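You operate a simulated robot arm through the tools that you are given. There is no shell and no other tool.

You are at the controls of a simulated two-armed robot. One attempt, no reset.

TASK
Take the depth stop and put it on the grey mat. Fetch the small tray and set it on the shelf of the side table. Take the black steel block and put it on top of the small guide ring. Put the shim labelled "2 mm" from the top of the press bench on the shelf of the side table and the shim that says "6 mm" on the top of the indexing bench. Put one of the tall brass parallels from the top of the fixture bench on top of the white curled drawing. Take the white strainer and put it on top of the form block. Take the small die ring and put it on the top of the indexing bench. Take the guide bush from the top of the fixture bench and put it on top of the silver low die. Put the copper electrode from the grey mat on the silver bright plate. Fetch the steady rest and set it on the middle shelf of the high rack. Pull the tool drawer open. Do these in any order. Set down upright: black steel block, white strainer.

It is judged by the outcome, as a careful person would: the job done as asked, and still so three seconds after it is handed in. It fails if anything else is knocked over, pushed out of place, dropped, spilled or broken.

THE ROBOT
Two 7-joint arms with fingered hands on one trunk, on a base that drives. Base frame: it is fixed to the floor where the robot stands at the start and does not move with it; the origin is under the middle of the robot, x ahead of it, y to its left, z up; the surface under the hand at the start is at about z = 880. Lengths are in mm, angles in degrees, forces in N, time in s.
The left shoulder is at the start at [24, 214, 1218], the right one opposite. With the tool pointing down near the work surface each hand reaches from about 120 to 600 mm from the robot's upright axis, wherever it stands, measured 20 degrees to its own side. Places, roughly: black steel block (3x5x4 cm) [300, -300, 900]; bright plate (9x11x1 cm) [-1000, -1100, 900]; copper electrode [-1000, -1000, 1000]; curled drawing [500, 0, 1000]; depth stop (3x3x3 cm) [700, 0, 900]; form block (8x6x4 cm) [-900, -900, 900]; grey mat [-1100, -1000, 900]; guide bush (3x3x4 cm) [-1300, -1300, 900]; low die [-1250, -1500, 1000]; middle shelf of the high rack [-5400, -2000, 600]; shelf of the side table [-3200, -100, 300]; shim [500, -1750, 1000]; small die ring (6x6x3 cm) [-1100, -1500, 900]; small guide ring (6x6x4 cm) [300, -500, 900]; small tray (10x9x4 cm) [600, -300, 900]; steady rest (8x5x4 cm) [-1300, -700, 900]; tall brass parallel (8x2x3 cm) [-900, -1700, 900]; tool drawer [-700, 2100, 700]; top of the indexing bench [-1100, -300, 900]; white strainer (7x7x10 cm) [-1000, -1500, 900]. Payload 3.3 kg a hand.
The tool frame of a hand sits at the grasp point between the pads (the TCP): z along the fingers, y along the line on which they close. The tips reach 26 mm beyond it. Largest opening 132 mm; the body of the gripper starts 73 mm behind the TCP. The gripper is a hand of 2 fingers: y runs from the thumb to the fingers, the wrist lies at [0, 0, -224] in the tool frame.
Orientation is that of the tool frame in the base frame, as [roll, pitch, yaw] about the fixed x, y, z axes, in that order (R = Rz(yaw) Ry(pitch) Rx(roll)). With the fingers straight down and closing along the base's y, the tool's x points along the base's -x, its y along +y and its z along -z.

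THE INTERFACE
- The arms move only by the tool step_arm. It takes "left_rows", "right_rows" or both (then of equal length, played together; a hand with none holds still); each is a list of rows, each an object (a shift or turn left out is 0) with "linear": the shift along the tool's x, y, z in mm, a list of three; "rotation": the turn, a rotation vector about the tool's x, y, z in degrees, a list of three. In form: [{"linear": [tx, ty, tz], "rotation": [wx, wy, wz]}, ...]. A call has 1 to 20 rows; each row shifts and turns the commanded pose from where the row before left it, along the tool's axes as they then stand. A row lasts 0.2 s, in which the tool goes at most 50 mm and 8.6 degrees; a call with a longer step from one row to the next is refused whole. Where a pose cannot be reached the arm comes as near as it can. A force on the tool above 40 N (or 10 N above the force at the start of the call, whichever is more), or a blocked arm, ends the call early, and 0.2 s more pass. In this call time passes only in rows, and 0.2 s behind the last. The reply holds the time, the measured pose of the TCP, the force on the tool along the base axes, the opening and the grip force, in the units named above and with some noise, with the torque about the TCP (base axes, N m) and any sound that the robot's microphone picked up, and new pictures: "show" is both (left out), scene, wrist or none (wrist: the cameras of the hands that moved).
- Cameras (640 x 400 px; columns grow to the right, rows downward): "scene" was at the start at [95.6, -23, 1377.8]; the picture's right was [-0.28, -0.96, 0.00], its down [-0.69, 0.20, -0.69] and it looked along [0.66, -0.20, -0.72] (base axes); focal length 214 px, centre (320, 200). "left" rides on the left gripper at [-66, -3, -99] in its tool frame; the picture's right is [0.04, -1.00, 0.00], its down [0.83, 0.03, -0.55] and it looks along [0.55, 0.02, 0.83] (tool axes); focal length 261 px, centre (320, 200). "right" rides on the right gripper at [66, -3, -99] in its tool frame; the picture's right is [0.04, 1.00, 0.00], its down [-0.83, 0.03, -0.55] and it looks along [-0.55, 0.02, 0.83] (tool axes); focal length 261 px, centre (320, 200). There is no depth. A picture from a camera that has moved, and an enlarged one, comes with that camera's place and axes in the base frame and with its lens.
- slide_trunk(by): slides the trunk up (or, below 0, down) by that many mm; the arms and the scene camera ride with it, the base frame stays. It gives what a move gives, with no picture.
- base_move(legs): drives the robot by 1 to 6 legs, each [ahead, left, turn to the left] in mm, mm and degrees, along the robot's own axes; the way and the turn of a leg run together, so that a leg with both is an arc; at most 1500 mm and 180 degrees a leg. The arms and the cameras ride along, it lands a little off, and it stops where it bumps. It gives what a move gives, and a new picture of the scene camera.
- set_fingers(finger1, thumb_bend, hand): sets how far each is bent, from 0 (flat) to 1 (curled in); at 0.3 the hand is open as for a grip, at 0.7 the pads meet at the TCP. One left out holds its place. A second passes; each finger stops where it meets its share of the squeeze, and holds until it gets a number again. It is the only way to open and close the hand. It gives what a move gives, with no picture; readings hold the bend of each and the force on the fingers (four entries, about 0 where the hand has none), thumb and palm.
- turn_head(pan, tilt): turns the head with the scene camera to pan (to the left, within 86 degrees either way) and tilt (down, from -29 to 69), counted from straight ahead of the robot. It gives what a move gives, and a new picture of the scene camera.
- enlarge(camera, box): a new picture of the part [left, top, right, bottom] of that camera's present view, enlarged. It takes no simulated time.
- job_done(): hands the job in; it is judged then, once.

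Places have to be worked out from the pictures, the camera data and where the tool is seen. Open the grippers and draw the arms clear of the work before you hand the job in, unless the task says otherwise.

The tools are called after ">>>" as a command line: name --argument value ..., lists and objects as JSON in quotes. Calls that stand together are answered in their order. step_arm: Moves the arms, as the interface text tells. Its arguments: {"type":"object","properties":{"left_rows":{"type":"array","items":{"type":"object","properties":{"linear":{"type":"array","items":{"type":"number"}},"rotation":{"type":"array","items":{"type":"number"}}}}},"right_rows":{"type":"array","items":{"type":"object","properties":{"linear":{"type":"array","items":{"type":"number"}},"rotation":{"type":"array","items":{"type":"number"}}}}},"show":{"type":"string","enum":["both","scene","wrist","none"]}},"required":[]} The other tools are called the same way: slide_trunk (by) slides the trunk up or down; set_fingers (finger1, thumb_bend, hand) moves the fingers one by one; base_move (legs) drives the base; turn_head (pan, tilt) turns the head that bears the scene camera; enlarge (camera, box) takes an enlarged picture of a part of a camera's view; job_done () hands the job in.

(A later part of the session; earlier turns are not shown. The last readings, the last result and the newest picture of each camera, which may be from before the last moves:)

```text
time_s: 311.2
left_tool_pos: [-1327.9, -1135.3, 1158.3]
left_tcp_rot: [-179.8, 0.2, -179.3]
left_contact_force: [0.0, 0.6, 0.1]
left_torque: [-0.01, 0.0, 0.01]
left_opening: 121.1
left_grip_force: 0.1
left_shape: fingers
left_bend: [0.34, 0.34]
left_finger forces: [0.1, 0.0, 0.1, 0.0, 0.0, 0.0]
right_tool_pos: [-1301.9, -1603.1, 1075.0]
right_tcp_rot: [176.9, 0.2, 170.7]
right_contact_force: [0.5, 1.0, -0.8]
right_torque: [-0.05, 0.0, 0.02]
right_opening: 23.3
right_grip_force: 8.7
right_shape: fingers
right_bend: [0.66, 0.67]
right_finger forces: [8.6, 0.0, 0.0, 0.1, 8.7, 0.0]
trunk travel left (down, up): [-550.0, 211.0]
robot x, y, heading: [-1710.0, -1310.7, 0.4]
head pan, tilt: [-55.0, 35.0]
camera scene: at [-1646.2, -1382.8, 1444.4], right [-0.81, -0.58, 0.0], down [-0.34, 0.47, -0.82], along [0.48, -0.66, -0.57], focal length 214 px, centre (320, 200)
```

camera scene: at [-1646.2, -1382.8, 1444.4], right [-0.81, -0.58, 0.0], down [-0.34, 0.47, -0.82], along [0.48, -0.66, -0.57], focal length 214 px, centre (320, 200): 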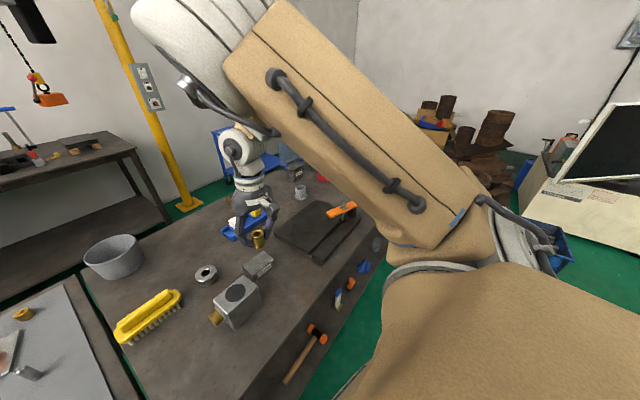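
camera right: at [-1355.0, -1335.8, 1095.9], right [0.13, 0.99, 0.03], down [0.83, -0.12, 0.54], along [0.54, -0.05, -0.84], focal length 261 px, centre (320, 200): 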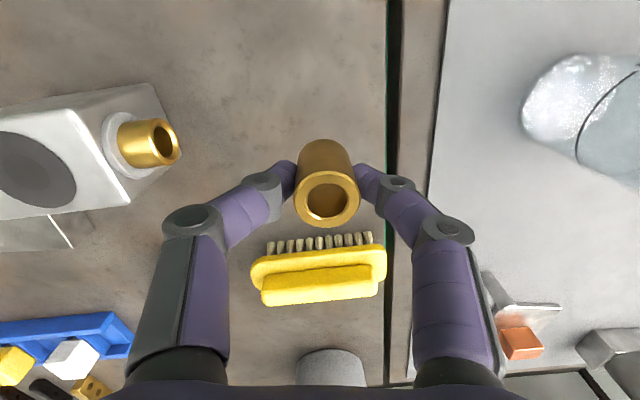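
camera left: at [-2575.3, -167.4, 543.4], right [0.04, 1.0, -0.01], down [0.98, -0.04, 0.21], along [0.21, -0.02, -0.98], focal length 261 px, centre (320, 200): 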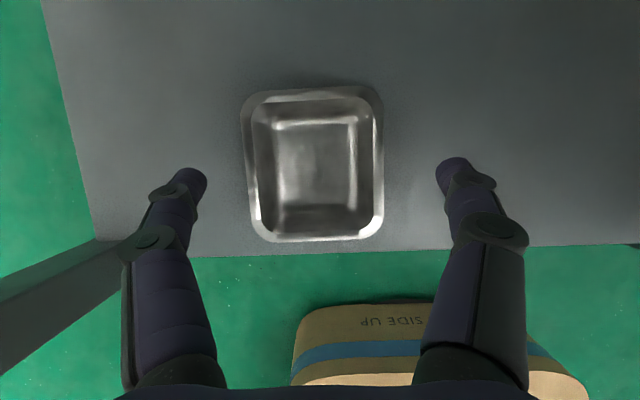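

The dies are marked 30/50/70 mm, so the 30 mm one (centre ≈ [-1243,-1621], top z≈910) is the low die. I move the bush over it and descend.

>>> step_arm --right_rows '[{"linear": [-31, -5, 10], "rotation": [2.8, 0, 0]}, {"linear": [-31, -5, 10]}, {"linear": [0, 0, 30]}, {"linear": [0, 0, 30]}, {"linear": [0, 0, 25]}]' --show "wrist"

>>> enlarge --camera "scene" --box '[200, 200, 320, 300]'

```text
time_s: 312.4
left_tool_pos: [-1328.5, -1134.6, 1156.9]
left_tcp_rot: [-179.8, 0.2, -179.3]
left_contact_force: [0.2, 0.5, 0.2]
left_torque: [0.01, 0.02, -0.01]
left_opening: 120.9
left_grip_force: 0.1
left_shape: fingers
left_bend: [0.34, 0.34]
left_finger forces: [0.1, 0.0, 0.1, 0.0, 0.0, 0.1]
right_tool_pos: [-1241.6, -1622.3, 967.7]
right_tcp_rot: [179.7, 0.2, 170.8]
right_contact_force: [0.2, 0.6, -0.8]
right_torque: [-0.01, -0.02, -0.02]
right_opening: 23.6
right_grip_force: 8.7
right_shape: fingers
right_bend: [0.66, 0.67]
right_finger forces: [8.6, 0.0, 0.0, 0.0, 8.5, 0.0]
trunk travel left (down, up): [-550.0, 211.0]
robot x, y, heading: [-1716.2, -1313.0, 0.8]
head pan, tilt: [-55.0, 35.0]
camera right: at [-1308.6, -1614.8, 1067.6], right [0.12, 0.99, 0.0], down [0.83, -0.1, 0.56], along [0.55, -0.06, -0.83], focal length 261 px, centre (320, 200)
```

right: 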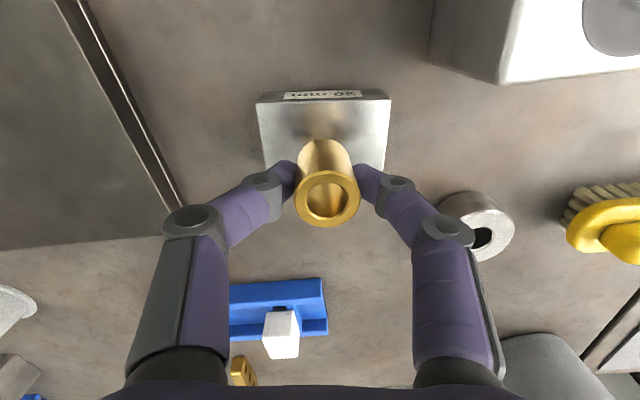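

```text
4.00 times, centred on (260, 250) of scene
camera zoom: at [-1645.9, -1382.9, 1444.4], right [-0.81, -0.58, 0.0], down [-0.34, 0.47, -0.82], along [0.48, -0.66, -0.57], focal length 858 px, centre (560, 0)
```

zoom: 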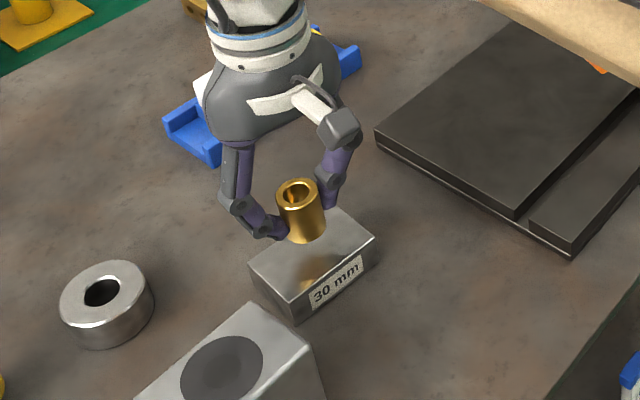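

The bush is centred over the low die. I lower it to contact.

>>> step_arm --right_rows '[{"linear": [3, 0, 8]}, {"linear": [0, 0, 7]}, {"linear": [0, 0, 3]}]' --show "none"

>>> step_arm --right_rows '[{"linear": [0, 0, 1.5]}]' --show "none"

>>> step_arm --right_rows '[{"linear": [0, 0, 1.5]}]' --show "wrist"

```text
time_s: 313.2
left_tool_pos: [-1328.4, -1133.4, 1158.1]
left_tcp_rot: [-179.9, 0.2, -179.3]
left_contact_force: [-0.7, -0.1, 0.1]
left_torque: [-0.03, 0.01, 0.03]
left_opening: 120.7
left_grip_force: 0.1
left_shape: fingers
left_bend: [0.34, 0.34]
left_finger forces: [0.1, 0.1, 0.0, 0.0, 0.0, 0.1]
right_tool_pos: [-1245.0, -1622.1, 951.2]
right_tcp_rot: [179.6, 0.1, 170.8]
right_contact_force: [-0.7, -0.7, -1.8]
right_torque: [-0.01, -0.02, 0.0]
right_opening: 23.0
right_grip_force: 9.2
right_shape: fingers
right_bend: [0.66, 0.67]
right_finger forces: [8.6, 0.1, 0.0, 0.0, 8.7, 0.0]
trunk travel left (down, up): [-550.0, 211.0]
robot x, y, heading: [-1709.2, -1315.9, 0.7]
head pan, tilt: [-55.0, 35.0]
```

```text
time_s: 313.6
left_tool_pos: [-1328.3, -1135.1, 1157.4]
left_tcp_rot: [-179.8, 0.2, -179.3]
left_contact_force: [0.5, -0.2, -0.6]
left_torque: [-0.03, 0.01, 0.0]
left_opening: 120.7
left_grip_force: 0.1
left_shape: fingers
left_bend: [0.34, 0.34]
left_finger forces: [0.0, 0.1, 0.1, 0.0, 0.1, 0.1]
right_tool_pos: [-1245.5, -1622.3, 949.5]
right_tcp_rot: [179.6, 0.2, 170.8]
right_contact_force: [0.2, -0.4, -1.5]
right_torque: [0.01, -0.01, 0.02]
right_opening: 23.4
right_grip_force: 8.8
right_shape: fingers
right_bend: [0.66, 0.67]
right_finger forces: [8.5, 0.0, 0.0, 0.0, 8.6, 0.1]
trunk travel left (down, up): [-550.0, 211.0]
robot x, y, heading: [-1716.2, -1311.1, 0.8]
head pan, tilt: [-55.0, 35.0]
```

```text
time_s: 314.0
left_tool_pos: [-1327.9, -1134.9, 1156.4]
left_tcp_rot: [-179.8, 0.2, -179.3]
left_contact_force: [-0.5, 0.5, -0.1]
left_torque: [0.05, 0.04, -0.05]
left_opening: 120.8
left_grip_force: 0.0
left_shape: fingers
left_bend: [0.34, 0.34]
left_finger forces: [0.0, 0.0, 0.1, 0.1, 0.0, 0.0]
right_tool_pos: [-1244.3, -1621.6, 949.0]
right_tcp_rot: [179.7, 0.3, 170.8]
right_contact_force: [-0.8, -0.7, -2.3]
right_torque: [0.02, 0.0, -0.01]
right_opening: 23.2
right_grip_force: 9.2
right_shape: fingers
right_bend: [0.66, 0.67]
right_finger forces: [8.6, 0.0, 0.0, 0.1, 8.5, 0.0]
trunk travel left (down, up): [-550.0, 211.0]
robot x, y, heading: [-1711.6, -1312.8, 0.9]
head pan, tilt: [-55.0, 35.0]
camera right: at [-1311.3, -1614.4, 1046.9], right [0.12, 0.99, 0.01], down [0.83, -0.1, 0.56], along [0.55, -0.06, -0.83], focal length 261 px, centre (320, 200)
```

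right: 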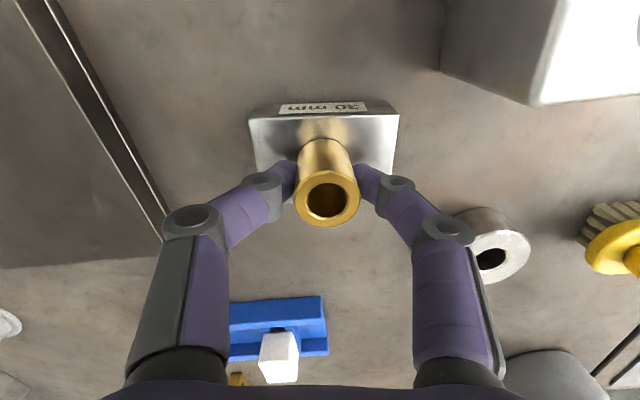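

>>> step_arm --right_rows '[{"linear": [0, 0, 1.5]}, {"linear": [0, 0, 1]}]' --show "none"

>>> step_arm --right_rows '[{"linear": [0, 0, 1.5]}]' --show "none"

>>> step_arm --right_rows '[{"linear": [0, 0, 1.5]}]' --show "none"

```text
time_s: 314.6
left_tool_pos: [-1328.9, -1134.6, 1157.3]
left_tcp_rot: [-179.8, 0.3, -179.4]
left_contact_force: [0.4, 0.0, -1.0]
left_torque: [-0.02, 0.0, -0.01]
left_opening: 121.0
left_grip_force: 0.1
left_shape: fingers
left_bend: [0.34, 0.34]
left_finger forces: [0.1, 0.1, 0.0, 0.0, 0.0, 0.1]
right_tool_pos: [-1245.2, -1621.6, 946.8]
right_tcp_rot: [179.8, 0.4, 170.7]
right_contact_force: [0.3, -1.5, 0.5]
right_torque: [0.05, -0.01, 0.0]
right_opening: 23.1
right_grip_force: 9.1
right_shape: fingers
right_bend: [0.66, 0.67]
right_finger forces: [8.7, 0.0, 0.0, 0.1, 9.1, 0.0]
trunk travel left (down, up): [-550.0, 211.0]
robot x, y, heading: [-1713.3, -1309.0, 0.9]
head pan, tilt: [-55.0, 35.0]
```

```text
time_s: 315.0
left_tool_pos: [-1329.1, -1134.5, 1157.6]
left_tcp_rot: [-179.7, 0.3, -179.2]
left_contact_force: [0.9, -0.2, 0.2]
left_torque: [0.02, -0.01, 0.0]
left_opening: 120.9
left_grip_force: 0.0
left_shape: fingers
left_bend: [0.34, 0.34]
left_finger forces: [0.0, 0.0, 0.1, 0.1, 0.0, 0.1]
right_tool_pos: [-1244.8, -1623.0, 945.4]
right_tcp_rot: [179.8, 0.3, 170.8]
right_contact_force: [0.8, -0.8, 8.1]
right_torque: [0.04, 0.0, -0.02]
right_opening: 22.8
right_grip_force: 10.5
right_shape: fingers
right_bend: [0.67, 0.67]
right_finger forces: [10.3, 0.0, 0.0, 0.1, 10.8, 0.0]
trunk travel left (down, up): [-550.0, 211.0]
robot x, y, heading: [-1713.3, -1313.1, 0.8]
head pan, tilt: [-55.0, 35.0]
```

```text
time_s: 315.4
left_tool_pos: [-1328.9, -1134.5, 1157.3]
left_tcp_rot: [-179.8, 0.3, -179.2]
left_contact_force: [0.5, 0.8, -0.2]
left_torque: [-0.03, -0.01, 0.02]
left_opening: 120.7
left_grip_force: 0.1
left_shape: fingers
left_bend: [0.34, 0.34]
left_finger forces: [0.0, 0.0, 0.0, 0.0, 0.1, 0.1]
right_tool_pos: [-1244.5, -1621.6, 944.4]
right_tcp_rot: [179.8, 0.4, 171.0]
right_contact_force: [1.7, -1.6, 14.4]
right_torque: [-0.01, -0.04, -0.05]
right_opening: 22.7
right_grip_force: 12.1
right_shape: fingers
right_bend: [0.68, 0.68]
right_finger forces: [11.4, 0.0, 0.0, 0.0, 12.4, 0.0]
trunk travel left (down, up): [-550.0, 211.0]
robot x, y, heading: [-1712.4, -1312.0, 1.0]
head pan, tilt: [-55.0, 35.0]
```

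Firm contact. I ease off slightly, release and lift.

>>> step_arm --right_rows '[{"linear": [0, 0, -1.8]}]' --show "none"

>>> set_fingers --hand "right" --finger1 0.54 --thumb_bend 0.54

>>> step_arm --right_rows '[{"linear": [0, 0, -8]}, {"linear": [0, 0, -30]}, {"linear": [0, 0, -40]}, {"linear": [0, 0, -40]}]' --show "both"

```text
time_s: 315.8
left_tool_pos: [-1328.9, -1134.3, 1157.1]
left_tcp_rot: [-179.8, 0.3, -179.3]
left_contact_force: [-0.4, -0.2, 0.9]
left_torque: [0.03, 0.01, 0.01]
left_opening: 120.9
left_grip_force: 0.0
left_shape: fingers
left_bend: [0.34, 0.34]
left_finger forces: [0.0, 0.1, 0.1, 0.0, 0.0, 0.0]
right_tool_pos: [-1245.6, -1621.4, 944.6]
right_tcp_rot: [179.6, 0.2, 170.8]
right_contact_force: [3.2, -1.5, 8.6]
right_torque: [0.0, -0.08, -0.03]
right_opening: 23.0
right_grip_force: 11.8
right_shape: fingers
right_bend: [0.68, 0.68]
right_finger forces: [11.0, 0.1, 0.0, 0.0, 11.5, 0.0]
trunk travel left (down, up): [-550.0, 211.0]
robot x, y, heading: [-1716.2, -1309.2, 0.6]
head pan, tilt: [-55.0, 35.0]
```

```text
time_s: 316.8
left_tool_pos: [-1327.7, -1134.4, 1156.2]
left_tcp_rot: [-179.8, 0.2, -179.3]
left_contact_force: [-0.7, 0.8, -0.6]
left_torque: [0.03, 0.01, 0.01]
left_opening: 121.4
left_grip_force: 0.1
left_shape: fingers
left_bend: [0.34, 0.34]
left_finger forces: [0.0, 0.1, 0.1, 0.0, 0.1, 0.0]
right_tool_pos: [-1245.1, -1622.1, 944.3]
right_tcp_rot: [179.6, 0.2, 170.8]
right_contact_force: [-0.7, 0.1, -0.5]
right_torque: [0.02, 0.01, -0.01]
right_opening: 52.4
right_grip_force: 0.0
right_shape: fingers
right_bend: [0.54, 0.54]
right_finger forces: [0.1, 0.1, 0.0, 0.0, 0.1, 0.0]
trunk travel left (down, up): [-550.0, 211.0]
robot x, y, heading: [-1714.1, -1314.9, 0.6]
head pan, tilt: [-55.0, 35.0]
```

```text
time_s: 317.8
left_tool_pos: [-1329.2, -1134.4, 1156.5]
left_tcp_rot: [-179.9, 0.2, -179.4]
left_contact_force: [-1.1, -0.3, 0.6]
left_torque: [-0.01, -0.02, 0.02]
left_opening: 120.8
left_grip_force: 0.1
left_shape: fingers
left_bend: [0.34, 0.34]
left_finger forces: [0.0, 0.0, 0.0, 0.1, 0.0, 0.0]
right_tool_pos: [-1245.9, -1622.6, 1063.3]
right_tcp_rot: [179.6, 0.1, 170.9]
right_contact_force: [-0.2, 0.0, 0.4]
right_torque: [-0.02, -0.01, 0.02]
right_opening: 52.3
right_grip_force: 0.1
right_shape: fingers
right_bend: [0.54, 0.54]
right_finger forces: [0.0, 0.0, 0.0, 0.0, 0.0, 0.0]
trunk travel left (down, up): [-550.0, 211.0]
robot x, y, heading: [-1710.8, -1312.1, 0.8]
head pan, tilt: [-55.0, 35.0]
camera scene: at [-1647.0, -1382.8, 1444.4], right [-0.81, -0.58, 0.0], down [-0.33, 0.47, -0.82], along [0.48, -0.66, -0.57], focal length 214 px, centre (320, 200)
camera right: at [-1313.1, -1615.0, 1161.9], right [0.12, 0.99, 0.0], down [0.83, -0.1, 0.56], along [0.55, -0.06, -0.83], focal length 261 px, centre (320, 200)
```

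scene: 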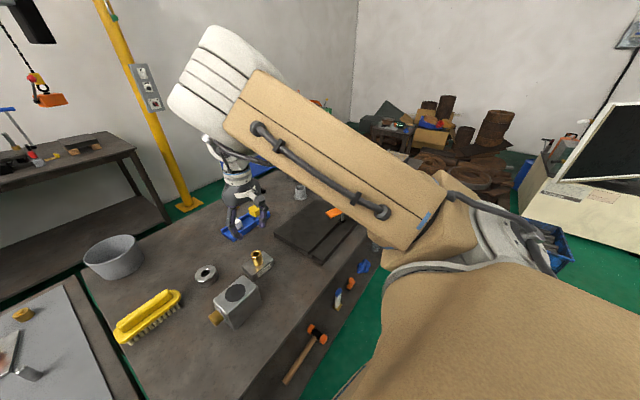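
right: 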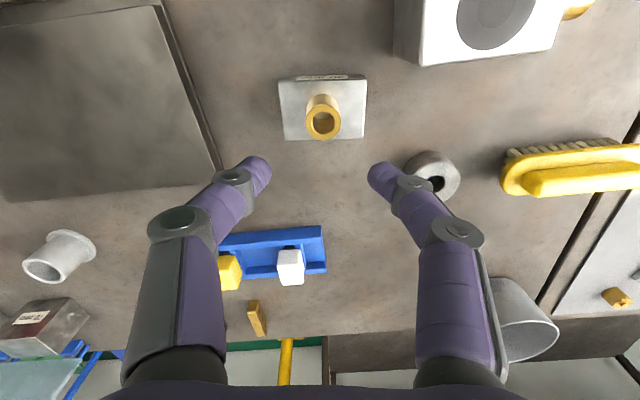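

The bush stands on the low die. Next the small die ring at about [-1152,-1503]: I shift the base left 105 mm and tilt the right hand forward to reach it.

>>> base_move --legs '[[0, 105, -0.8]]'

>>> step_arm --right_rows '[{"linear": [0, 0, 0], "rotation": [0, -7, 0]}, {"linear": [0, 0, 0], "rotation": [0, -7, 0]}, {"linear": [0, 0, 0], "rotation": [0, -6, 0]}]' --show "both"

```text
time_s: 319.0
left_tool_pos: [-1326.3, -1033.4, 1156.9]
left_tcp_rot: [-179.7, 0.2, 179.8]
left_contact_force: [0.2, -0.1, 0.1]
left_torque: [-0.01, -0.02, 0.02]
left_opening: 120.9
left_grip_force: 0.1
left_shape: fingers
left_bend: [0.34, 0.34]
left_finger forces: [0.0, 0.0, 0.0, 0.1, 0.0, 0.1]
right_tool_pos: [-1251.5, -1524.1, 1062.3]
right_tcp_rot: [179.8, 0.2, 169.9]
right_contact_force: [0.4, -0.7, 1.0]
right_torque: [-0.03, 0.01, 0.02]
right_opening: 52.5
right_grip_force: 0.0
right_shape: fingers
right_bend: [0.54, 0.54]
right_finger forces: [0.0, 0.0, 0.0, 0.0, 0.0, 0.1]
trunk travel left (down, up): [-550.0, 211.0]
robot x, y, heading: [-1714.5, -1207.3, -0.1]
head pan, tilt: [-55.0, 35.0]
camera scene: at [-1648.0, -1276.6, 1444.5], right [-0.82, -0.57, 0.0], down [-0.33, 0.47, -0.82], along [0.47, -0.67, -0.57], focal length 214 px, centre (320, 200)
```

scene: 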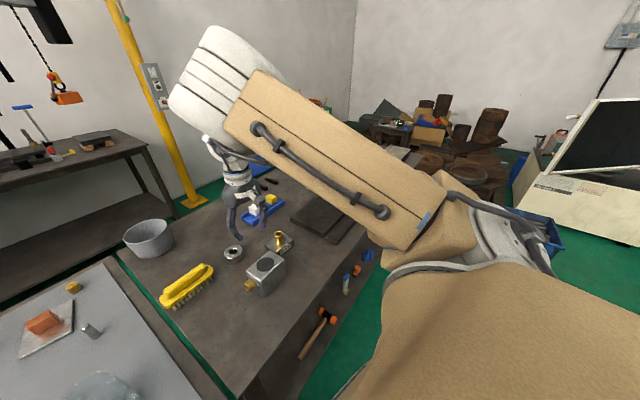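

```text
time_s: 319.8
left_tool_pos: [-1326.3, -1034.1, 1157.2]
left_tcp_rot: [-179.8, 0.3, 179.8]
left_contact_force: [-0.2, -0.2, -0.1]
left_torque: [0.0, 0.05, 0.01]
left_opening: 120.7
left_grip_force: 0.1
left_shape: fingers
left_bend: [0.34, 0.34]
left_finger forces: [0.0, 0.0, 0.0, 0.0, 0.0, 0.0]
right_tool_pos: [-1255.6, -1540.1, 1058.5]
right_tcp_rot: [177.0, 19.3, 165.6]
right_contact_force: [-0.9, 0.5, -0.3]
right_torque: [0.01, 0.03, 0.0]
right_opening: 52.4
right_grip_force: 0.1
right_shape: fingers
right_bend: [0.54, 0.54]
right_finger forces: [0.1, 0.1, 0.0, 0.0, 0.0, 0.0]
trunk travel left (down, up): [-550.0, 211.0]
robot x, y, heading: [-1715.4, -1205.9, -0.1]
head pan, tilt: [-55.0, 35.0]
camera scene: at [-1648.5, -1277.6, 1444.5], right [-0.82, -0.57, 0.0], down [-0.33, 0.47, -0.82], along [0.47, -0.67, -0.57], focal length 214 px, centre (320, 200)
camera right: at [-1349.8, -1523.4, 1129.0], right [0.19, 0.98, 0.03], down [0.58, -0.14, 0.8], along [0.79, -0.14, -0.6], focal length 261 px, centre (320, 200)
```

scene: 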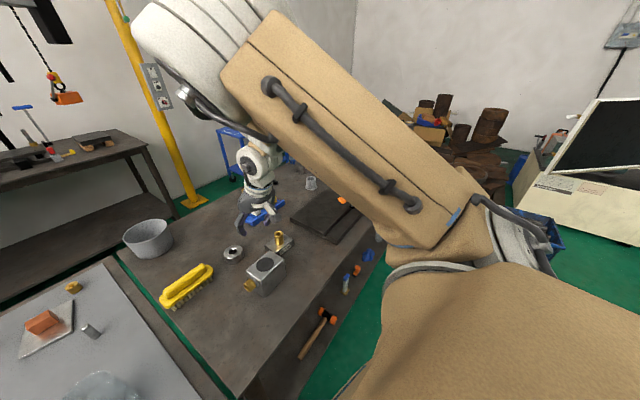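
right: 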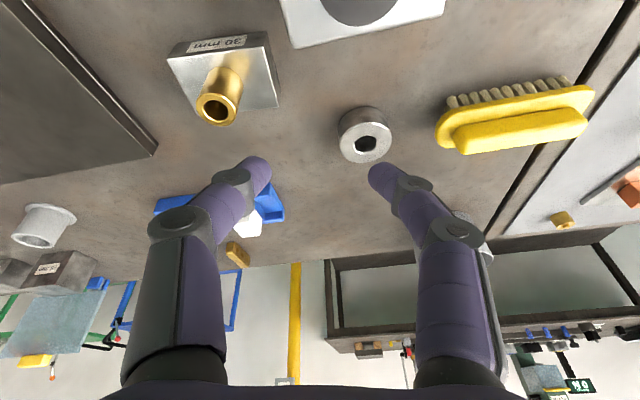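

Ring top centre ≈ [-1155,-1505]. I open the hand wider and approach to 50 mm short of it.

>>> set_fingers --hand "right" --finger1 0.42 --thumb_bend 0.42

>>> step_arm --right_rows '[{"linear": [-10.7, 19.6, 38.2], "rotation": [3, 0, 0]}, {"linear": [-10.7, 19.6, 38.2]}, {"linear": [-10.7, 19.6, 38.2]}]' --show "wrist"

```text
time_s: 320.8
left_tool_pos: [-1326.0, -1034.2, 1159.1]
left_tcp_rot: [-179.8, 0.2, 179.9]
left_contact_force: [-0.6, 0.4, 0.0]
left_torque: [-0.04, 0.03, 0.02]
left_opening: 120.9
left_grip_force: 0.0
left_shape: fingers
left_bend: [0.34, 0.34]
left_finger forces: [0.0, 0.0, 0.1, 0.0, 0.1, 0.0]
right_tool_pos: [-1253.7, -1536.8, 1061.2]
right_tcp_rot: [176.8, 19.6, 165.8]
right_contact_force: [-0.3, 0.7, -0.4]
right_torque: [0.01, 0.03, -0.03]
right_opening: 93.1
right_grip_force: 0.2
right_shape: fingers
right_bend: [0.42, 0.42]
right_finger forces: [0.0, 0.0, 0.1, 0.1, 0.0, 0.0]
trunk travel left (down, up): [-550.0, 211.0]
robot x, y, heading: [-1715.7, -1206.9, -0.1]
head pan, tilt: [-55.0, 35.0]
```

```text
time_s: 321.6
left_tool_pos: [-1325.3, -1034.2, 1156.3]
left_tcp_rot: [-179.9, 0.2, 179.8]
left_contact_force: [0.5, 1.8, -0.8]
left_torque: [0.03, 0.03, 0.03]
left_opening: 120.9
left_grip_force: 0.1
left_shape: fingers
left_bend: [0.34, 0.34]
left_finger forces: [0.1, 0.0, 0.0, 0.0, 0.0, 0.0]
right_tool_pos: [-1165.1, -1496.8, 965.6]
right_tcp_rot: [-177.8, 20.4, 168.6]
right_contact_force: [-0.3, 0.0, 0.1]
right_torque: [0.01, -0.02, 0.02]
right_opening: 93.3
right_grip_force: 0.0
right_shape: fingers
right_bend: [0.42, 0.42]
right_finger forces: [0.0, 0.0, 0.0, 0.0, 0.1, 0.0]
right hand out of reach, approached as far as the arm can: row 1
trunk travel left (down, up): [-550.0, 211.0]
robot x, y, heading: [-1715.2, -1207.0, -0.1]
head pan, tilt: [-55.0, 35.0]
camera right: at [-1259.8, -1477.1, 1035.8], right [0.17, 0.98, -0.05], down [0.59, -0.06, 0.81], along [0.79, -0.17, -0.59], focal length 261 px, centre (320, 200)
```

right: 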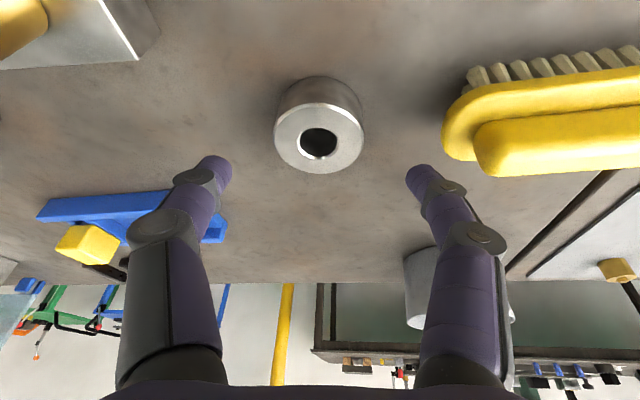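

Ring at [-1156,-1503]. Final approach and grip.

>>> step_arm --right_rows '[{"linear": [5, -2, 20], "rotation": [-2.2, 0, 0]}, {"linear": [5, -2, 20]}, {"linear": [2, 0, 10]}]' --show "wrist"

>>> set_fingers --hand "right" --finger1 0.62 --thumb_bend 0.62

>>> enlarge --camera "right" --box '[160, 60, 480, 260]'

```text
time_s: 322.4
left_tool_pos: [-1326.3, -1034.8, 1156.8]
left_tcp_rot: [-179.8, 0.2, 179.9]
left_contact_force: [0.2, 0.6, 0.1]
left_torque: [-0.03, 0.0, -0.02]
left_opening: 120.8
left_grip_force: 0.0
left_shape: fingers
left_bend: [0.34, 0.34]
left_finger forces: [0.0, 0.0, 0.0, 0.0, 0.0, 0.1]
right_tool_pos: [-1163.5, -1495.9, 912.3]
right_tcp_rot: [-179.4, 20.2, 169.8]
right_contact_force: [0.7, 0.0, -0.1]
right_torque: [-0.02, -0.02, 0.04]
right_opening: 93.4
right_grip_force: 0.1
right_shape: fingers
right_bend: [0.42, 0.42]
right_finger forces: [0.0, 0.0, 0.0, 0.1, 0.1, 0.0]
trunk travel left (down, up): [-550.0, 211.0]
robot x, y, heading: [-1712.7, -1203.3, 0.1]
head pan, tilt: [-55.0, 35.0]
camera right: at [-1258.5, -1480.8, 983.4], right [0.14, 0.99, -0.02], down [0.59, -0.07, 0.81], along [0.8, -0.13, -0.59], focal length 261 px, centre (320, 200)
```

right: 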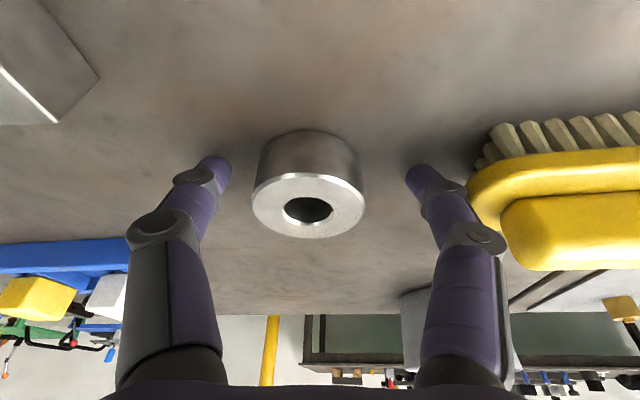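

```text
time_s: 323.4
left_tool_pos: [-1326.1, -1034.0, 1158.3]
left_tcp_rot: [-179.8, 0.2, 179.9]
left_contact_force: [-0.6, -0.7, 0.6]
left_torque: [0.0, -0.03, -0.02]
left_opening: 120.8
left_grip_force: 0.1
left_shape: fingers
left_bend: [0.34, 0.34]
left_finger forces: [0.0, 0.0, 0.0, 0.1, 0.0, 0.0]
right_tool_pos: [-1164.0, -1497.0, 913.1]
right_tcp_rot: [-179.5, 20.2, 169.9]
right_contact_force: [-0.6, -0.6, 0.7]
right_torque: [0.01, 0.03, -0.02]
right_opening: 49.5
right_grip_force: 6.3
right_shape: fingers
right_bend: [0.55, 0.58]
right_finger forces: [5.3, 0.0, 0.0, 0.0, 6.8, 0.1]
trunk travel left (down, up): [-550.0, 211.0]
robot x, y, heading: [-1717.5, -1205.0, -0.0]
head pan, tilt: [-55.0, 35.0]
```

```text
2.00 times, centred on (320, 160) of right
camera zoom: at [-1258.6, -1480.8, 983.6], right [0.14, 0.99, -0.02], down [0.59, -0.07, 0.81], along [0.8, -0.13, -0.59], focal length 521 px, centre (320, 280)
```

zoom: 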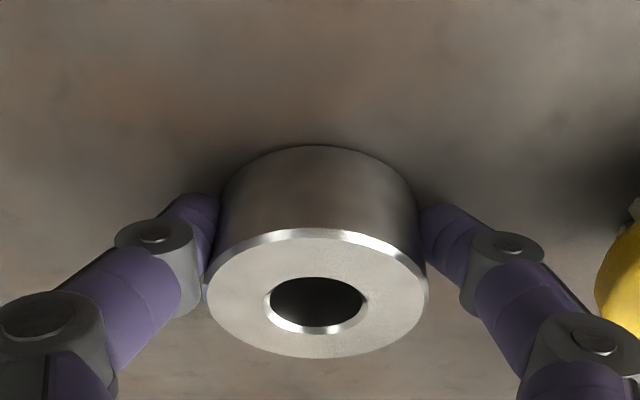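

Gripped. I firm up slightly and lift slowly to test.

>>> set_fingers --hand "right" --finger1 0.66 --thumb_bend 0.66

>>> step_arm --right_rows '[{"linear": [-3.5, 0, -9.4]}, {"linear": [-7, 0, -18.8]}, {"linear": [-14, 0, -37.6]}, {"linear": [-14, 0, -37.6]}]' --show "wrist"

```text
time_s: 324.4
left_tool_pos: [-1325.4, -1035.6, 1158.4]
left_tcp_rot: [-179.8, 0.2, 179.8]
left_contact_force: [0.1, 0.7, 0.4]
left_torque: [-0.01, -0.01, -0.01]
left_opening: 121.0
left_grip_force: 0.1
left_shape: fingers
left_bend: [0.34, 0.34]
left_finger forces: [0.0, 0.0, 0.0, 0.0, 0.1, 0.0]
right_tool_pos: [-1163.4, -1496.2, 913.3]
right_tcp_rot: [-179.5, 20.3, 169.8]
right_contact_force: [-1.8, -0.6, 0.0]
right_torque: [0.03, 0.03, -0.05]
right_opening: 48.6
right_grip_force: 9.1
right_shape: fingers
right_bend: [0.54, 0.61]
right_finger forces: [8.2, 0.0, 0.0, 0.1, 9.7, 0.1]
trunk travel left (down, up): [-550.0, 211.0]
robot x, y, heading: [-1716.6, -1205.0, -0.3]
head pan, tilt: [-55.0, 35.0]
```

```text
time_s: 325.4
left_tool_pos: [-1327.4, -1034.5, 1157.2]
left_tcp_rot: [-179.8, 0.3, 179.8]
left_contact_force: [0.4, -1.1, -0.1]
left_torque: [0.01, 0.01, 0.01]
left_opening: 121.0
left_grip_force: 0.1
left_shape: fingers
left_bend: [0.34, 0.34]
left_finger forces: [0.1, 0.0, 0.0, 0.1, 0.0, 0.1]
right_tool_pos: [-1167.3, -1506.8, 1017.1]
right_tcp_rot: [-179.9, 19.3, 168.0]
right_contact_force: [-0.3, 0.1, 0.7]
right_torque: [-0.01, 0.03, 0.01]
right_opening: 14.4
right_grip_force: 0.0
right_shape: fingers
right_bend: [0.66, 0.66]
right_finger forces: [0.1, 0.0, 0.0, 0.1, 0.0, 0.0]
trunk travel left (down, up): [-550.0, 211.0]
robot x, y, heading: [-1716.8, -1206.6, 0.0]
head pan, tilt: [-55.0, 35.0]
camera right: at [-1261.3, -1490.5, 1089.9], right [0.17, 0.98, -0.01], down [0.6, -0.09, 0.8], along [0.78, -0.15, -0.6], focal length 261 px, centre (320, 200)
```

right: 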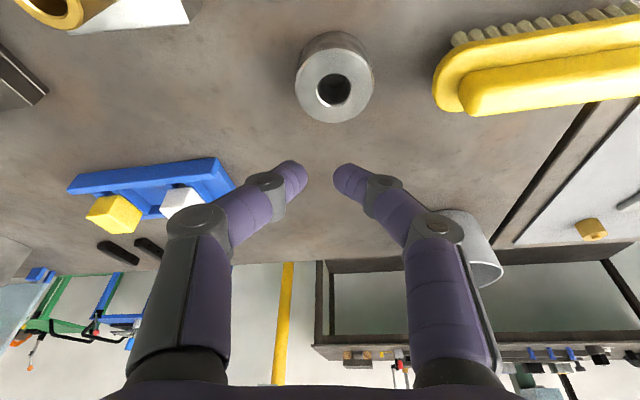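

The ring slipped out of the light grip (it's still standing in place). I reduce the tilt, and retry with a stronger squeeze.

>>> set_fingers --hand "right" --finger1 0.42 --thumb_bend 0.42

>>> step_arm --right_rows '[{"rotation": [0, 4, 0]}, {"rotation": [0, 4, 0]}, {"linear": [5, 3, 30]}, {"linear": [5, 3, 30]}]' --show "wrist"

```text
time_s: 326.4
left_tool_pos: [-1326.4, -1035.0, 1157.0]
left_tcp_rot: [-179.8, 0.2, 179.8]
left_contact_force: [0.2, 0.5, -0.2]
left_torque: [0.04, -0.01, -0.05]
left_opening: 120.9
left_grip_force: 0.0
left_shape: fingers
left_bend: [0.34, 0.34]
left_finger forces: [0.0, 0.1, 0.0, 0.0, 0.1, 0.0]
right_tool_pos: [-1164.5, -1506.1, 1022.1]
right_tcp_rot: [179.7, 19.8, 167.9]
right_contact_force: [0.5, -0.6, 0.6]
right_torque: [0.01, 0.02, 0.02]
right_opening: 93.1
right_grip_force: 0.0
right_shape: fingers
right_bend: [0.42, 0.42]
right_finger forces: [0.0, 0.1, 0.0, 0.0, 0.1, 0.1]
trunk travel left (down, up): [-550.0, 211.0]
robot x, y, heading: [-1716.4, -1205.5, -0.2]
head pan, tilt: [-55.0, 35.0]
```

```text
time_s: 327.4
left_tool_pos: [-1325.7, -1034.5, 1157.6]
left_tcp_rot: [-179.9, 0.2, 179.8]
left_contact_force: [-0.3, 0.0, -0.3]
left_torque: [0.01, -0.01, 0.0]
left_opening: 121.1
left_grip_force: 0.1
left_shape: fingers
left_bend: [0.34, 0.34]
left_finger forces: [0.0, 0.0, 0.0, 0.0, 0.0, 0.1]
right_tool_pos: [-1159.4, -1490.1, 963.8]
right_tcp_rot: [-179.6, 12.2, 169.7]
right_contact_force: [-0.1, 0.4, 0.4]
right_torque: [-0.02, 0.01, 0.01]
right_opening: 93.4
right_grip_force: 0.1
right_shape: fingers
right_bend: [0.42, 0.42]
right_finger forces: [0.1, 0.1, 0.0, 0.1, 0.1, 0.0]
trunk travel left (down, up): [-550.0, 211.0]
robot x, y, heading: [-1714.5, -1206.2, -0.3]
head pan, tilt: [-55.0, 35.0]
camera right: at [-1244.1, -1476.3, 1045.9], right [0.14, 0.99, -0.02], down [0.69, -0.09, 0.72], along [0.71, -0.11, -0.7], focal length 261 px, centre (320, 200)
```

right: 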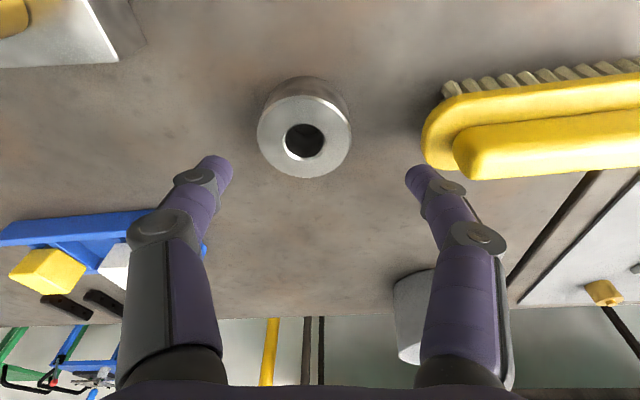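

Ring at [-1160.5,-1500]. I go down onto it again and grip hard.

>>> step_arm --right_rows '[{"linear": [5, -5, 20]}, {"linear": [5, -5, 20]}, {"linear": [3, 0, 10]}]' --show "wrist"

>>> set_fingers --hand "right" --finger1 0.8 --thumb_bend 0.8

>>> enlarge --camera "right" --box '[160, 60, 480, 260]'

```text
time_s: 328.2
left_tool_pos: [-1327.4, -1036.3, 1158.0]
left_tcp_rot: [-179.7, 0.2, 179.8]
left_contact_force: [0.3, 0.9, 0.3]
left_torque: [0.03, 0.01, -0.01]
left_opening: 121.1
left_grip_force: 0.0
left_shape: fingers
left_bend: [0.34, 0.34]
left_finger forces: [0.0, 0.0, 0.0, 0.0, 0.0, 0.0]
right_tool_pos: [-1163.2, -1498.5, 911.8]
right_tcp_rot: [-179.5, 12.2, 169.7]
right_contact_force: [0.7, -0.5, 1.4]
right_torque: [0.09, 0.01, 0.01]
right_opening: 93.2
right_grip_force: 0.4
right_shape: fingers
right_bend: [0.42, 0.42]
right_finger forces: [1.1, 0.0, 0.0, 0.0, 0.0, 0.1]
trunk travel left (down, up): [-550.0, 211.0]
robot x, y, heading: [-1715.9, -1204.2, -0.2]
head pan, tilt: [-55.0, 35.0]
camera right: at [-1248.1, -1486.0, 994.8], right [0.14, 0.99, -0.02], down [0.69, -0.09, 0.72], along [0.71, -0.11, -0.7], focal length 261 px, centre (320, 200)
```

right: 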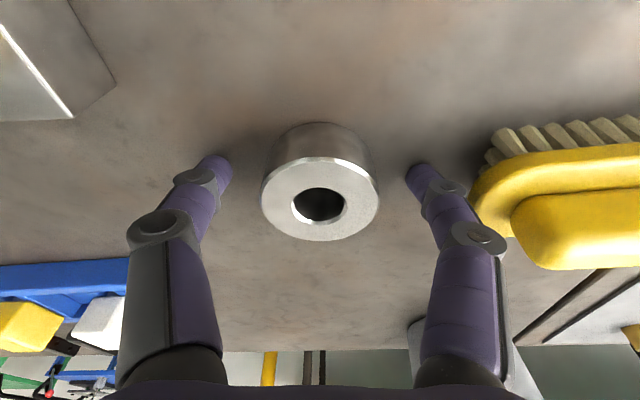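

```text
time_s: 329.2
left_tool_pos: [-1326.3, -1036.2, 1158.5]
left_tcp_rot: [-179.8, 0.3, 179.8]
left_contact_force: [0.3, 0.1, -1.4]
left_torque: [-0.03, 0.02, 0.01]
left_opening: 121.1
left_grip_force: 0.0
left_shape: fingers
left_bend: [0.34, 0.34]
left_finger forces: [0.1, 0.0, 0.0, 0.1, 0.0, 0.1]
right_tool_pos: [-1164.4, -1500.0, 912.3]
right_tcp_rot: [-179.5, 12.3, 169.8]
right_contact_force: [0.7, -4.4, 9.1]
right_torque: [0.36, -0.13, -0.02]
right_opening: 48.5
right_grip_force: 25.4
right_shape: fingers
right_bend: [0.55, 0.67]
right_finger forces: [29.8, 0.1, 0.0, 0.0, 21.3, 0.1]
trunk travel left (down, up): [-550.0, 211.0]
robot x, y, heading: [-1714.0, -1205.3, 0.0]
head pan, tilt: [-55.0, 35.0]
```

```text
2.00 times, centred on (320, 160) of right
camera zoom: at [-1248.5, -1486.4, 995.4], right [0.14, 0.99, -0.02], down [0.69, -0.09, 0.72], along [0.71, -0.11, -0.7], focal length 521 px, centre (320, 280)
```

zoom: 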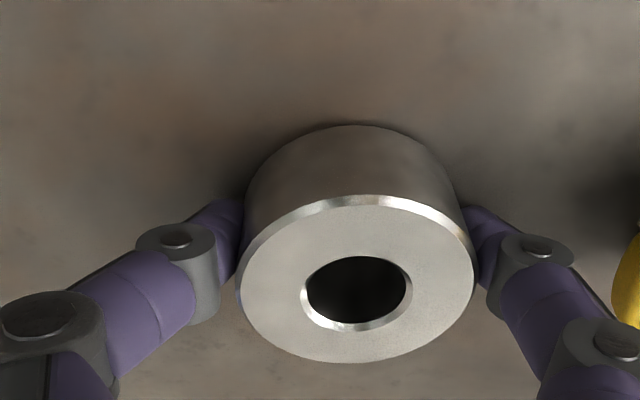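

The ring got pushed askew by the stiffer thumb. I reopen slightly and close again with balanced targets.

>>> set_fingers --hand "right" --finger1 0.46 --thumb_bend 0.5

>>> step_arm --right_rows '[{"linear": [0, 5, 0]}]' --show "wrist"

```text
time_s: 330.2
left_tool_pos: [-1327.6, -1034.3, 1158.3]
left_tcp_rot: [-179.8, 0.3, 179.8]
left_contact_force: [-0.2, -0.6, -0.1]
left_torque: [-0.01, 0.01, -0.02]
left_opening: 120.9
left_grip_force: 0.1
left_shape: fingers
left_bend: [0.34, 0.34]
left_finger forces: [0.1, 0.0, 0.0, 0.1, 0.0, 0.0]
right_tool_pos: [-1164.6, -1500.2, 912.7]
right_tcp_rot: [-179.5, 12.3, 169.7]
right_contact_force: [1.4, -2.0, 14.6]
right_torque: [0.49, -0.17, -0.04]
right_opening: 67.6
right_grip_force: 6.7
right_shape: fingers
right_bend: [0.52, 0.5]
right_finger forces: [13.9, 0.1, 0.1, 0.1, 0.3, 0.1]
trunk travel left (down, up): [-550.0, 211.0]
robot x, y, heading: [-1714.5, -1205.2, -0.1]
head pan, tilt: [-55.0, 35.0]
```

```text
time_s: 330.6
left_tool_pos: [-1327.5, -1035.3, 1157.2]
left_tcp_rot: [-179.8, 0.3, 179.8]
left_contact_force: [0.2, 0.0, 0.1]
left_torque: [0.02, -0.01, 0.01]
left_opening: 121.0
left_grip_force: 0.1
left_shape: fingers
left_bend: [0.34, 0.34]
left_finger forces: [0.1, 0.0, 0.0, 0.0, 0.0, 0.1]
right_tool_pos: [-1163.6, -1496.0, 913.3]
right_tcp_rot: [-179.5, 12.4, 169.6]
right_contact_force: [-0.3, -5.4, 14.5]
right_torque: [0.46, -0.14, -0.03]
right_opening: 63.5
right_grip_force: 7.6
right_shape: fingers
right_bend: [0.54, 0.5]
right_finger forces: [15.2, 0.0, 0.1, 0.1, 0.0, 0.0]
trunk travel left (down, up): [-550.0, 211.0]
robot x, y, heading: [-1711.1, -1207.5, 0.0]
head pan, tilt: [-55.0, 35.0]
camera right: at [-1247.9, -1481.4, 995.7], right [0.14, 0.99, -0.02], down [0.69, -0.09, 0.72], along [0.71, -0.11, -0.7], focal length 261 px, centre (320, 200)
```

right: 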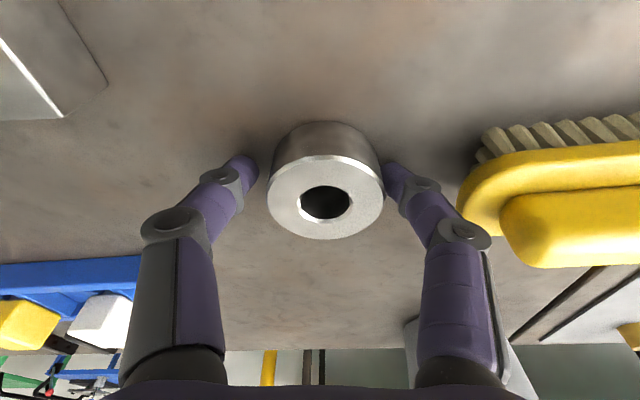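

Finger 1's tip is jammed against the bench surface; that caused the skew. I raise 5 mm and reopen before gripping.

>>> step_arm --right_rows '[{"linear": [-1, 0, -5]}]' --show "none"

>>> set_fingers --hand "right" --finger1 0.47 --thumb_bend 0.47

>>> enlarge --camera "right" --box '[160, 60, 480, 260]'

```text
time_s: 331.0
left_tool_pos: [-1326.0, -1034.2, 1157.4]
left_tcp_rot: [-179.8, 0.2, 179.8]
left_contact_force: [0.5, -0.7, -0.7]
left_torque: [0.0, -0.01, 0.04]
left_opening: 120.7
left_grip_force: 0.0
left_shape: fingers
left_bend: [0.34, 0.34]
left_finger forces: [0.1, 0.1, 0.1, 0.0, 0.0, 0.1]
right_tool_pos: [-1164.1, -1494.4, 916.5]
right_tcp_rot: [-179.6, 12.0, 169.8]
right_contact_force: [-0.1, -0.8, 0.7]
right_torque: [0.01, -0.02, 0.01]
right_opening: 72.7
right_grip_force: 0.1
right_shape: fingers
right_bend: [0.46, 0.5]
right_finger forces: [0.1, 0.0, 0.0, 0.1, 0.0, 0.0]
trunk travel left (down, up): [-550.0, 211.0]
robot x, y, heading: [-1713.3, -1209.0, -0.2]
head pan, tilt: [-55.0, 35.0]
```

```text
time_s: 332.0
left_tool_pos: [-1326.7, -1034.3, 1158.0]
left_tcp_rot: [-179.7, 0.2, 179.7]
left_contact_force: [0.2, 0.1, -0.7]
left_torque: [0.03, 0.01, 0.01]
left_opening: 121.0
left_grip_force: 0.1
left_shape: fingers
left_bend: [0.34, 0.34]
left_finger forces: [0.0, 0.0, 0.0, 0.0, 0.1, 0.0]
right_tool_pos: [-1163.7, -1494.9, 917.8]
right_tcp_rot: [-179.5, 12.3, 169.7]
right_contact_force: [0.8, -0.6, -0.1]
right_torque: [0.01, -0.02, 0.02]
right_opening: 76.7
right_grip_force: 0.1
right_shape: fingers
right_bend: [0.47, 0.47]
right_finger forces: [0.1, 0.0, 0.1, 0.0, 0.1, 0.0]
trunk travel left (down, up): [-550.0, 211.0]
robot x, y, heading: [-1716.2, -1212.9, -0.2]
head pan, tilt: [-55.0, 35.0]
```

```text
2.00 times, centred on (320, 160) of right
camera zoom: at [-1247.4, -1481.3, 1000.0], right [0.14, 0.99, -0.02], down [0.69, -0.09, 0.72], along [0.71, -0.11, -0.7], focal length 521 px, centre (320, 280)
```

zoom: 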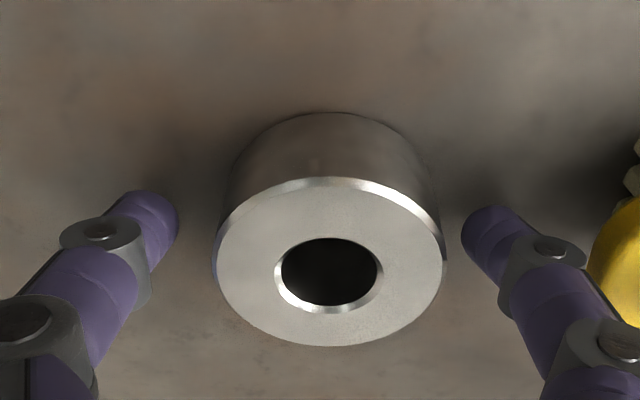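

Now the ring sits level and centred between free fingers. I close with balanced targets.

>>> set_fingers --hand "right" --finger1 0.7 --thumb_bend 0.67

>>> enlarge --camera "right" --box '[160, 60, 480, 260]'

```text
time_s: 333.0
left_tool_pos: [-1326.6, -1035.1, 1156.0]
left_tcp_rot: [-179.8, 0.2, 179.8]
left_contact_force: [0.0, 0.6, 0.7]
left_torque: [0.04, -0.01, -0.01]
left_opening: 120.9
left_grip_force: 0.1
left_shape: fingers
left_bend: [0.34, 0.34]
left_finger forces: [0.0, 0.0, 0.0, 0.0, 0.0, 0.0]
right_tool_pos: [-1163.9, -1495.5, 915.7]
right_tcp_rot: [-179.5, 12.2, 169.7]
right_contact_force: [-0.8, -0.1, 0.1]
right_torque: [0.02, 0.03, -0.02]
right_opening: 49.4
right_grip_force: 12.8
right_shape: fingers
right_bend: [0.54, 0.61]
right_finger forces: [12.3, 0.0, 0.1, 0.1, 12.7, 0.0]
trunk travel left (down, up): [-550.0, 211.0]
robot x, y, heading: [-1713.2, -1208.2, -0.0]
head pan, tilt: [-55.0, 35.0]
```

```text
2.00 times, centred on (320, 160) of right
camera zoom: at [-1247.4, -1481.4, 999.9], right [0.14, 0.99, -0.02], down [0.69, -0.09, 0.72], along [0.71, -0.11, -0.7], focal length 521 px, centre (320, 280)
```

zoom: 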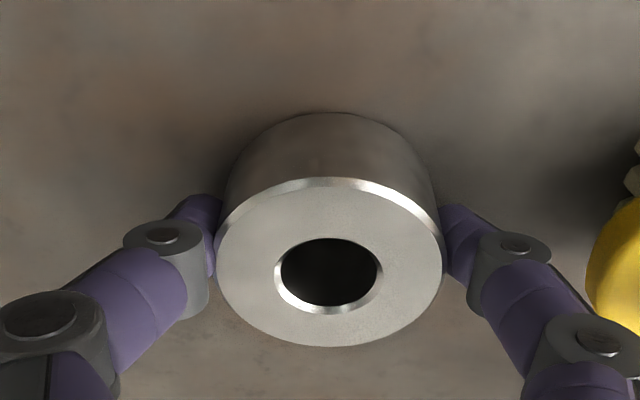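

Forces are balanced, but the pads contact ~8–10 mm on the robot's side of the ring's centre. I open, move forward 9 mm, and close again.

>>> set_fingers --hand "right" --finger1 0.48 --thumb_bend 0.48

>>> step_arm --right_rows '[{"linear": [-8.7, 0, 1.8]}]' --show "none"

>>> set_fingers --hand "right" --finger1 0.75 --thumb_bend 0.7

>>> step_arm --right_rows '[{"linear": [-1, 0, -5]}, {"linear": [-2, 0, -10]}, {"linear": [-6, 0, -29]}, {"linear": [-6, 0, -29]}]' --show "wrist"

```text
time_s: 334.0
left_tool_pos: [-1325.9, -1035.5, 1157.6]
left_tcp_rot: [-179.9, 0.2, 179.8]
left_contact_force: [-0.1, 0.1, -0.6]
left_torque: [-0.03, 0.0, -0.01]
left_opening: 121.0
left_grip_force: 0.1
left_shape: fingers
left_bend: [0.34, 0.34]
left_finger forces: [0.0, 0.0, 0.0, 0.1, 0.0, 0.1]
right_tool_pos: [-1162.7, -1495.4, 917.2]
right_tcp_rot: [-179.5, 12.2, 169.7]
right_contact_force: [0.1, -0.6, -0.7]
right_torque: [-0.01, -0.01, 0.02]
right_opening: 72.5
right_grip_force: 0.0
right_shape: fingers
right_bend: [0.48, 0.48]
right_finger forces: [0.1, 0.0, 0.0, 0.0, 0.1, 0.0]
trunk travel left (down, up): [-550.0, 211.0]
robot x, y, heading: [-1709.2, -1207.3, 0.1]
head pan, tilt: [-55.0, 35.0]
```

```text
time_s: 334.4
left_tool_pos: [-1326.0, -1034.8, 1157.0]
left_tcp_rot: [-179.8, 0.2, 179.8]
left_contact_force: [-0.2, 0.0, 0.8]
left_torque: [0.0, -0.02, -0.05]
left_opening: 120.8
left_grip_force: 0.0
left_shape: fingers
left_bend: [0.34, 0.34]
left_finger forces: [0.1, 0.0, 0.0, 0.0, 0.0, 0.0]
right_tool_pos: [-1154.0, -1495.8, 916.3]
right_tcp_rot: [-179.5, 12.0, 169.7]
right_contact_force: [0.6, 0.0, -0.6]
right_torque: [0.02, -0.02, 0.01]
right_opening: 72.5
right_grip_force: 0.0
right_shape: fingers
right_bend: [0.48, 0.48]
right_finger forces: [0.0, 0.0, 0.0, 0.0, 0.0, 0.0]
trunk travel left (down, up): [-550.0, 211.0]
robot x, y, heading: [-1712.3, -1205.9, 0.2]
head pan, tilt: [-55.0, 35.0]
```

```text
time_s: 335.4
left_tool_pos: [-1325.4, -1034.6, 1155.4]
left_tcp_rot: [-179.8, 0.2, 179.8]
left_contact_force: [0.2, 0.0, -0.5]
left_torque: [-0.01, 0.0, 0.03]
left_opening: 120.9
left_grip_force: 0.2
left_shape: fingers
left_bend: [0.34, 0.34]
left_finger forces: [0.1, 0.0, 0.0, 0.1, 0.1, 0.0]
right_tool_pos: [-1154.4, -1495.7, 916.2]
right_tcp_rot: [-179.4, 12.2, 169.6]
right_contact_force: [0.1, 0.4, -0.1]
right_torque: [0.04, 0.02, 0.02]
right_opening: 49.3
right_grip_force: 15.9
right_shape: fingers
right_bend: [0.55, 0.62]
right_finger forces: [15.1, 0.0, 0.1, 0.0, 15.6, 0.0]
trunk travel left (down, up): [-550.0, 211.0]
robot x, y, heading: [-1716.2, -1210.7, -0.1]
head pan, tilt: [-55.0, 35.0]
```

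```text
time_s: 336.4
left_tool_pos: [-1325.7, -1033.5, 1157.0]
left_tcp_rot: [-179.8, 0.2, 179.8]
left_contact_force: [0.6, 0.1, -0.2]
left_torque: [-0.01, 0.02, -0.01]
left_opening: 120.9
left_grip_force: 0.0
left_shape: fingers
left_bend: [0.34, 0.34]
left_finger forces: [0.1, 0.0, 0.0, 0.0, 0.0, 0.0]
right_tool_pos: [-1155.9, -1495.9, 990.3]
right_tcp_rot: [-179.5, 12.0, 169.7]
right_contact_force: [0.1, 0.5, -5.2]
right_torque: [-0.03, -0.04, 0.01]
right_opening: 49.1
right_grip_force: 15.4
right_shape: fingers
right_bend: [0.55, 0.62]
right_finger forces: [15.3, 0.0, 0.1, 0.0, 15.3, 0.1]
trunk travel left (down, up): [-550.0, 211.0]
robot x, y, heading: [-1712.7, -1206.3, 0.1]
head pan, tilt: [-55.0, 35.0]
camera right: at [-1239.4, -1482.2, 1074.2], right [0.14, 0.99, -0.02], down [0.69, -0.09, 0.71], along [0.71, -0.11, -0.7], focal length 261 px, centre (320, 200)
```

right: 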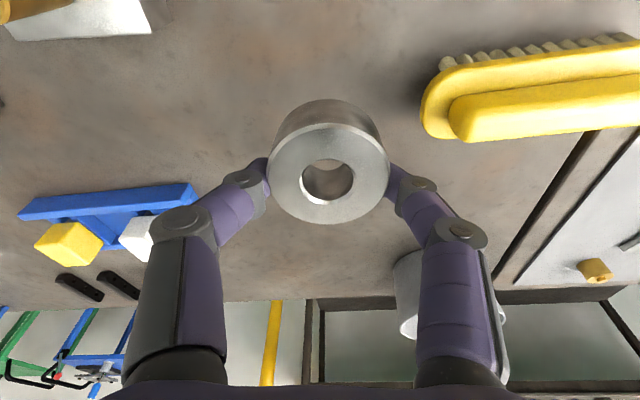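

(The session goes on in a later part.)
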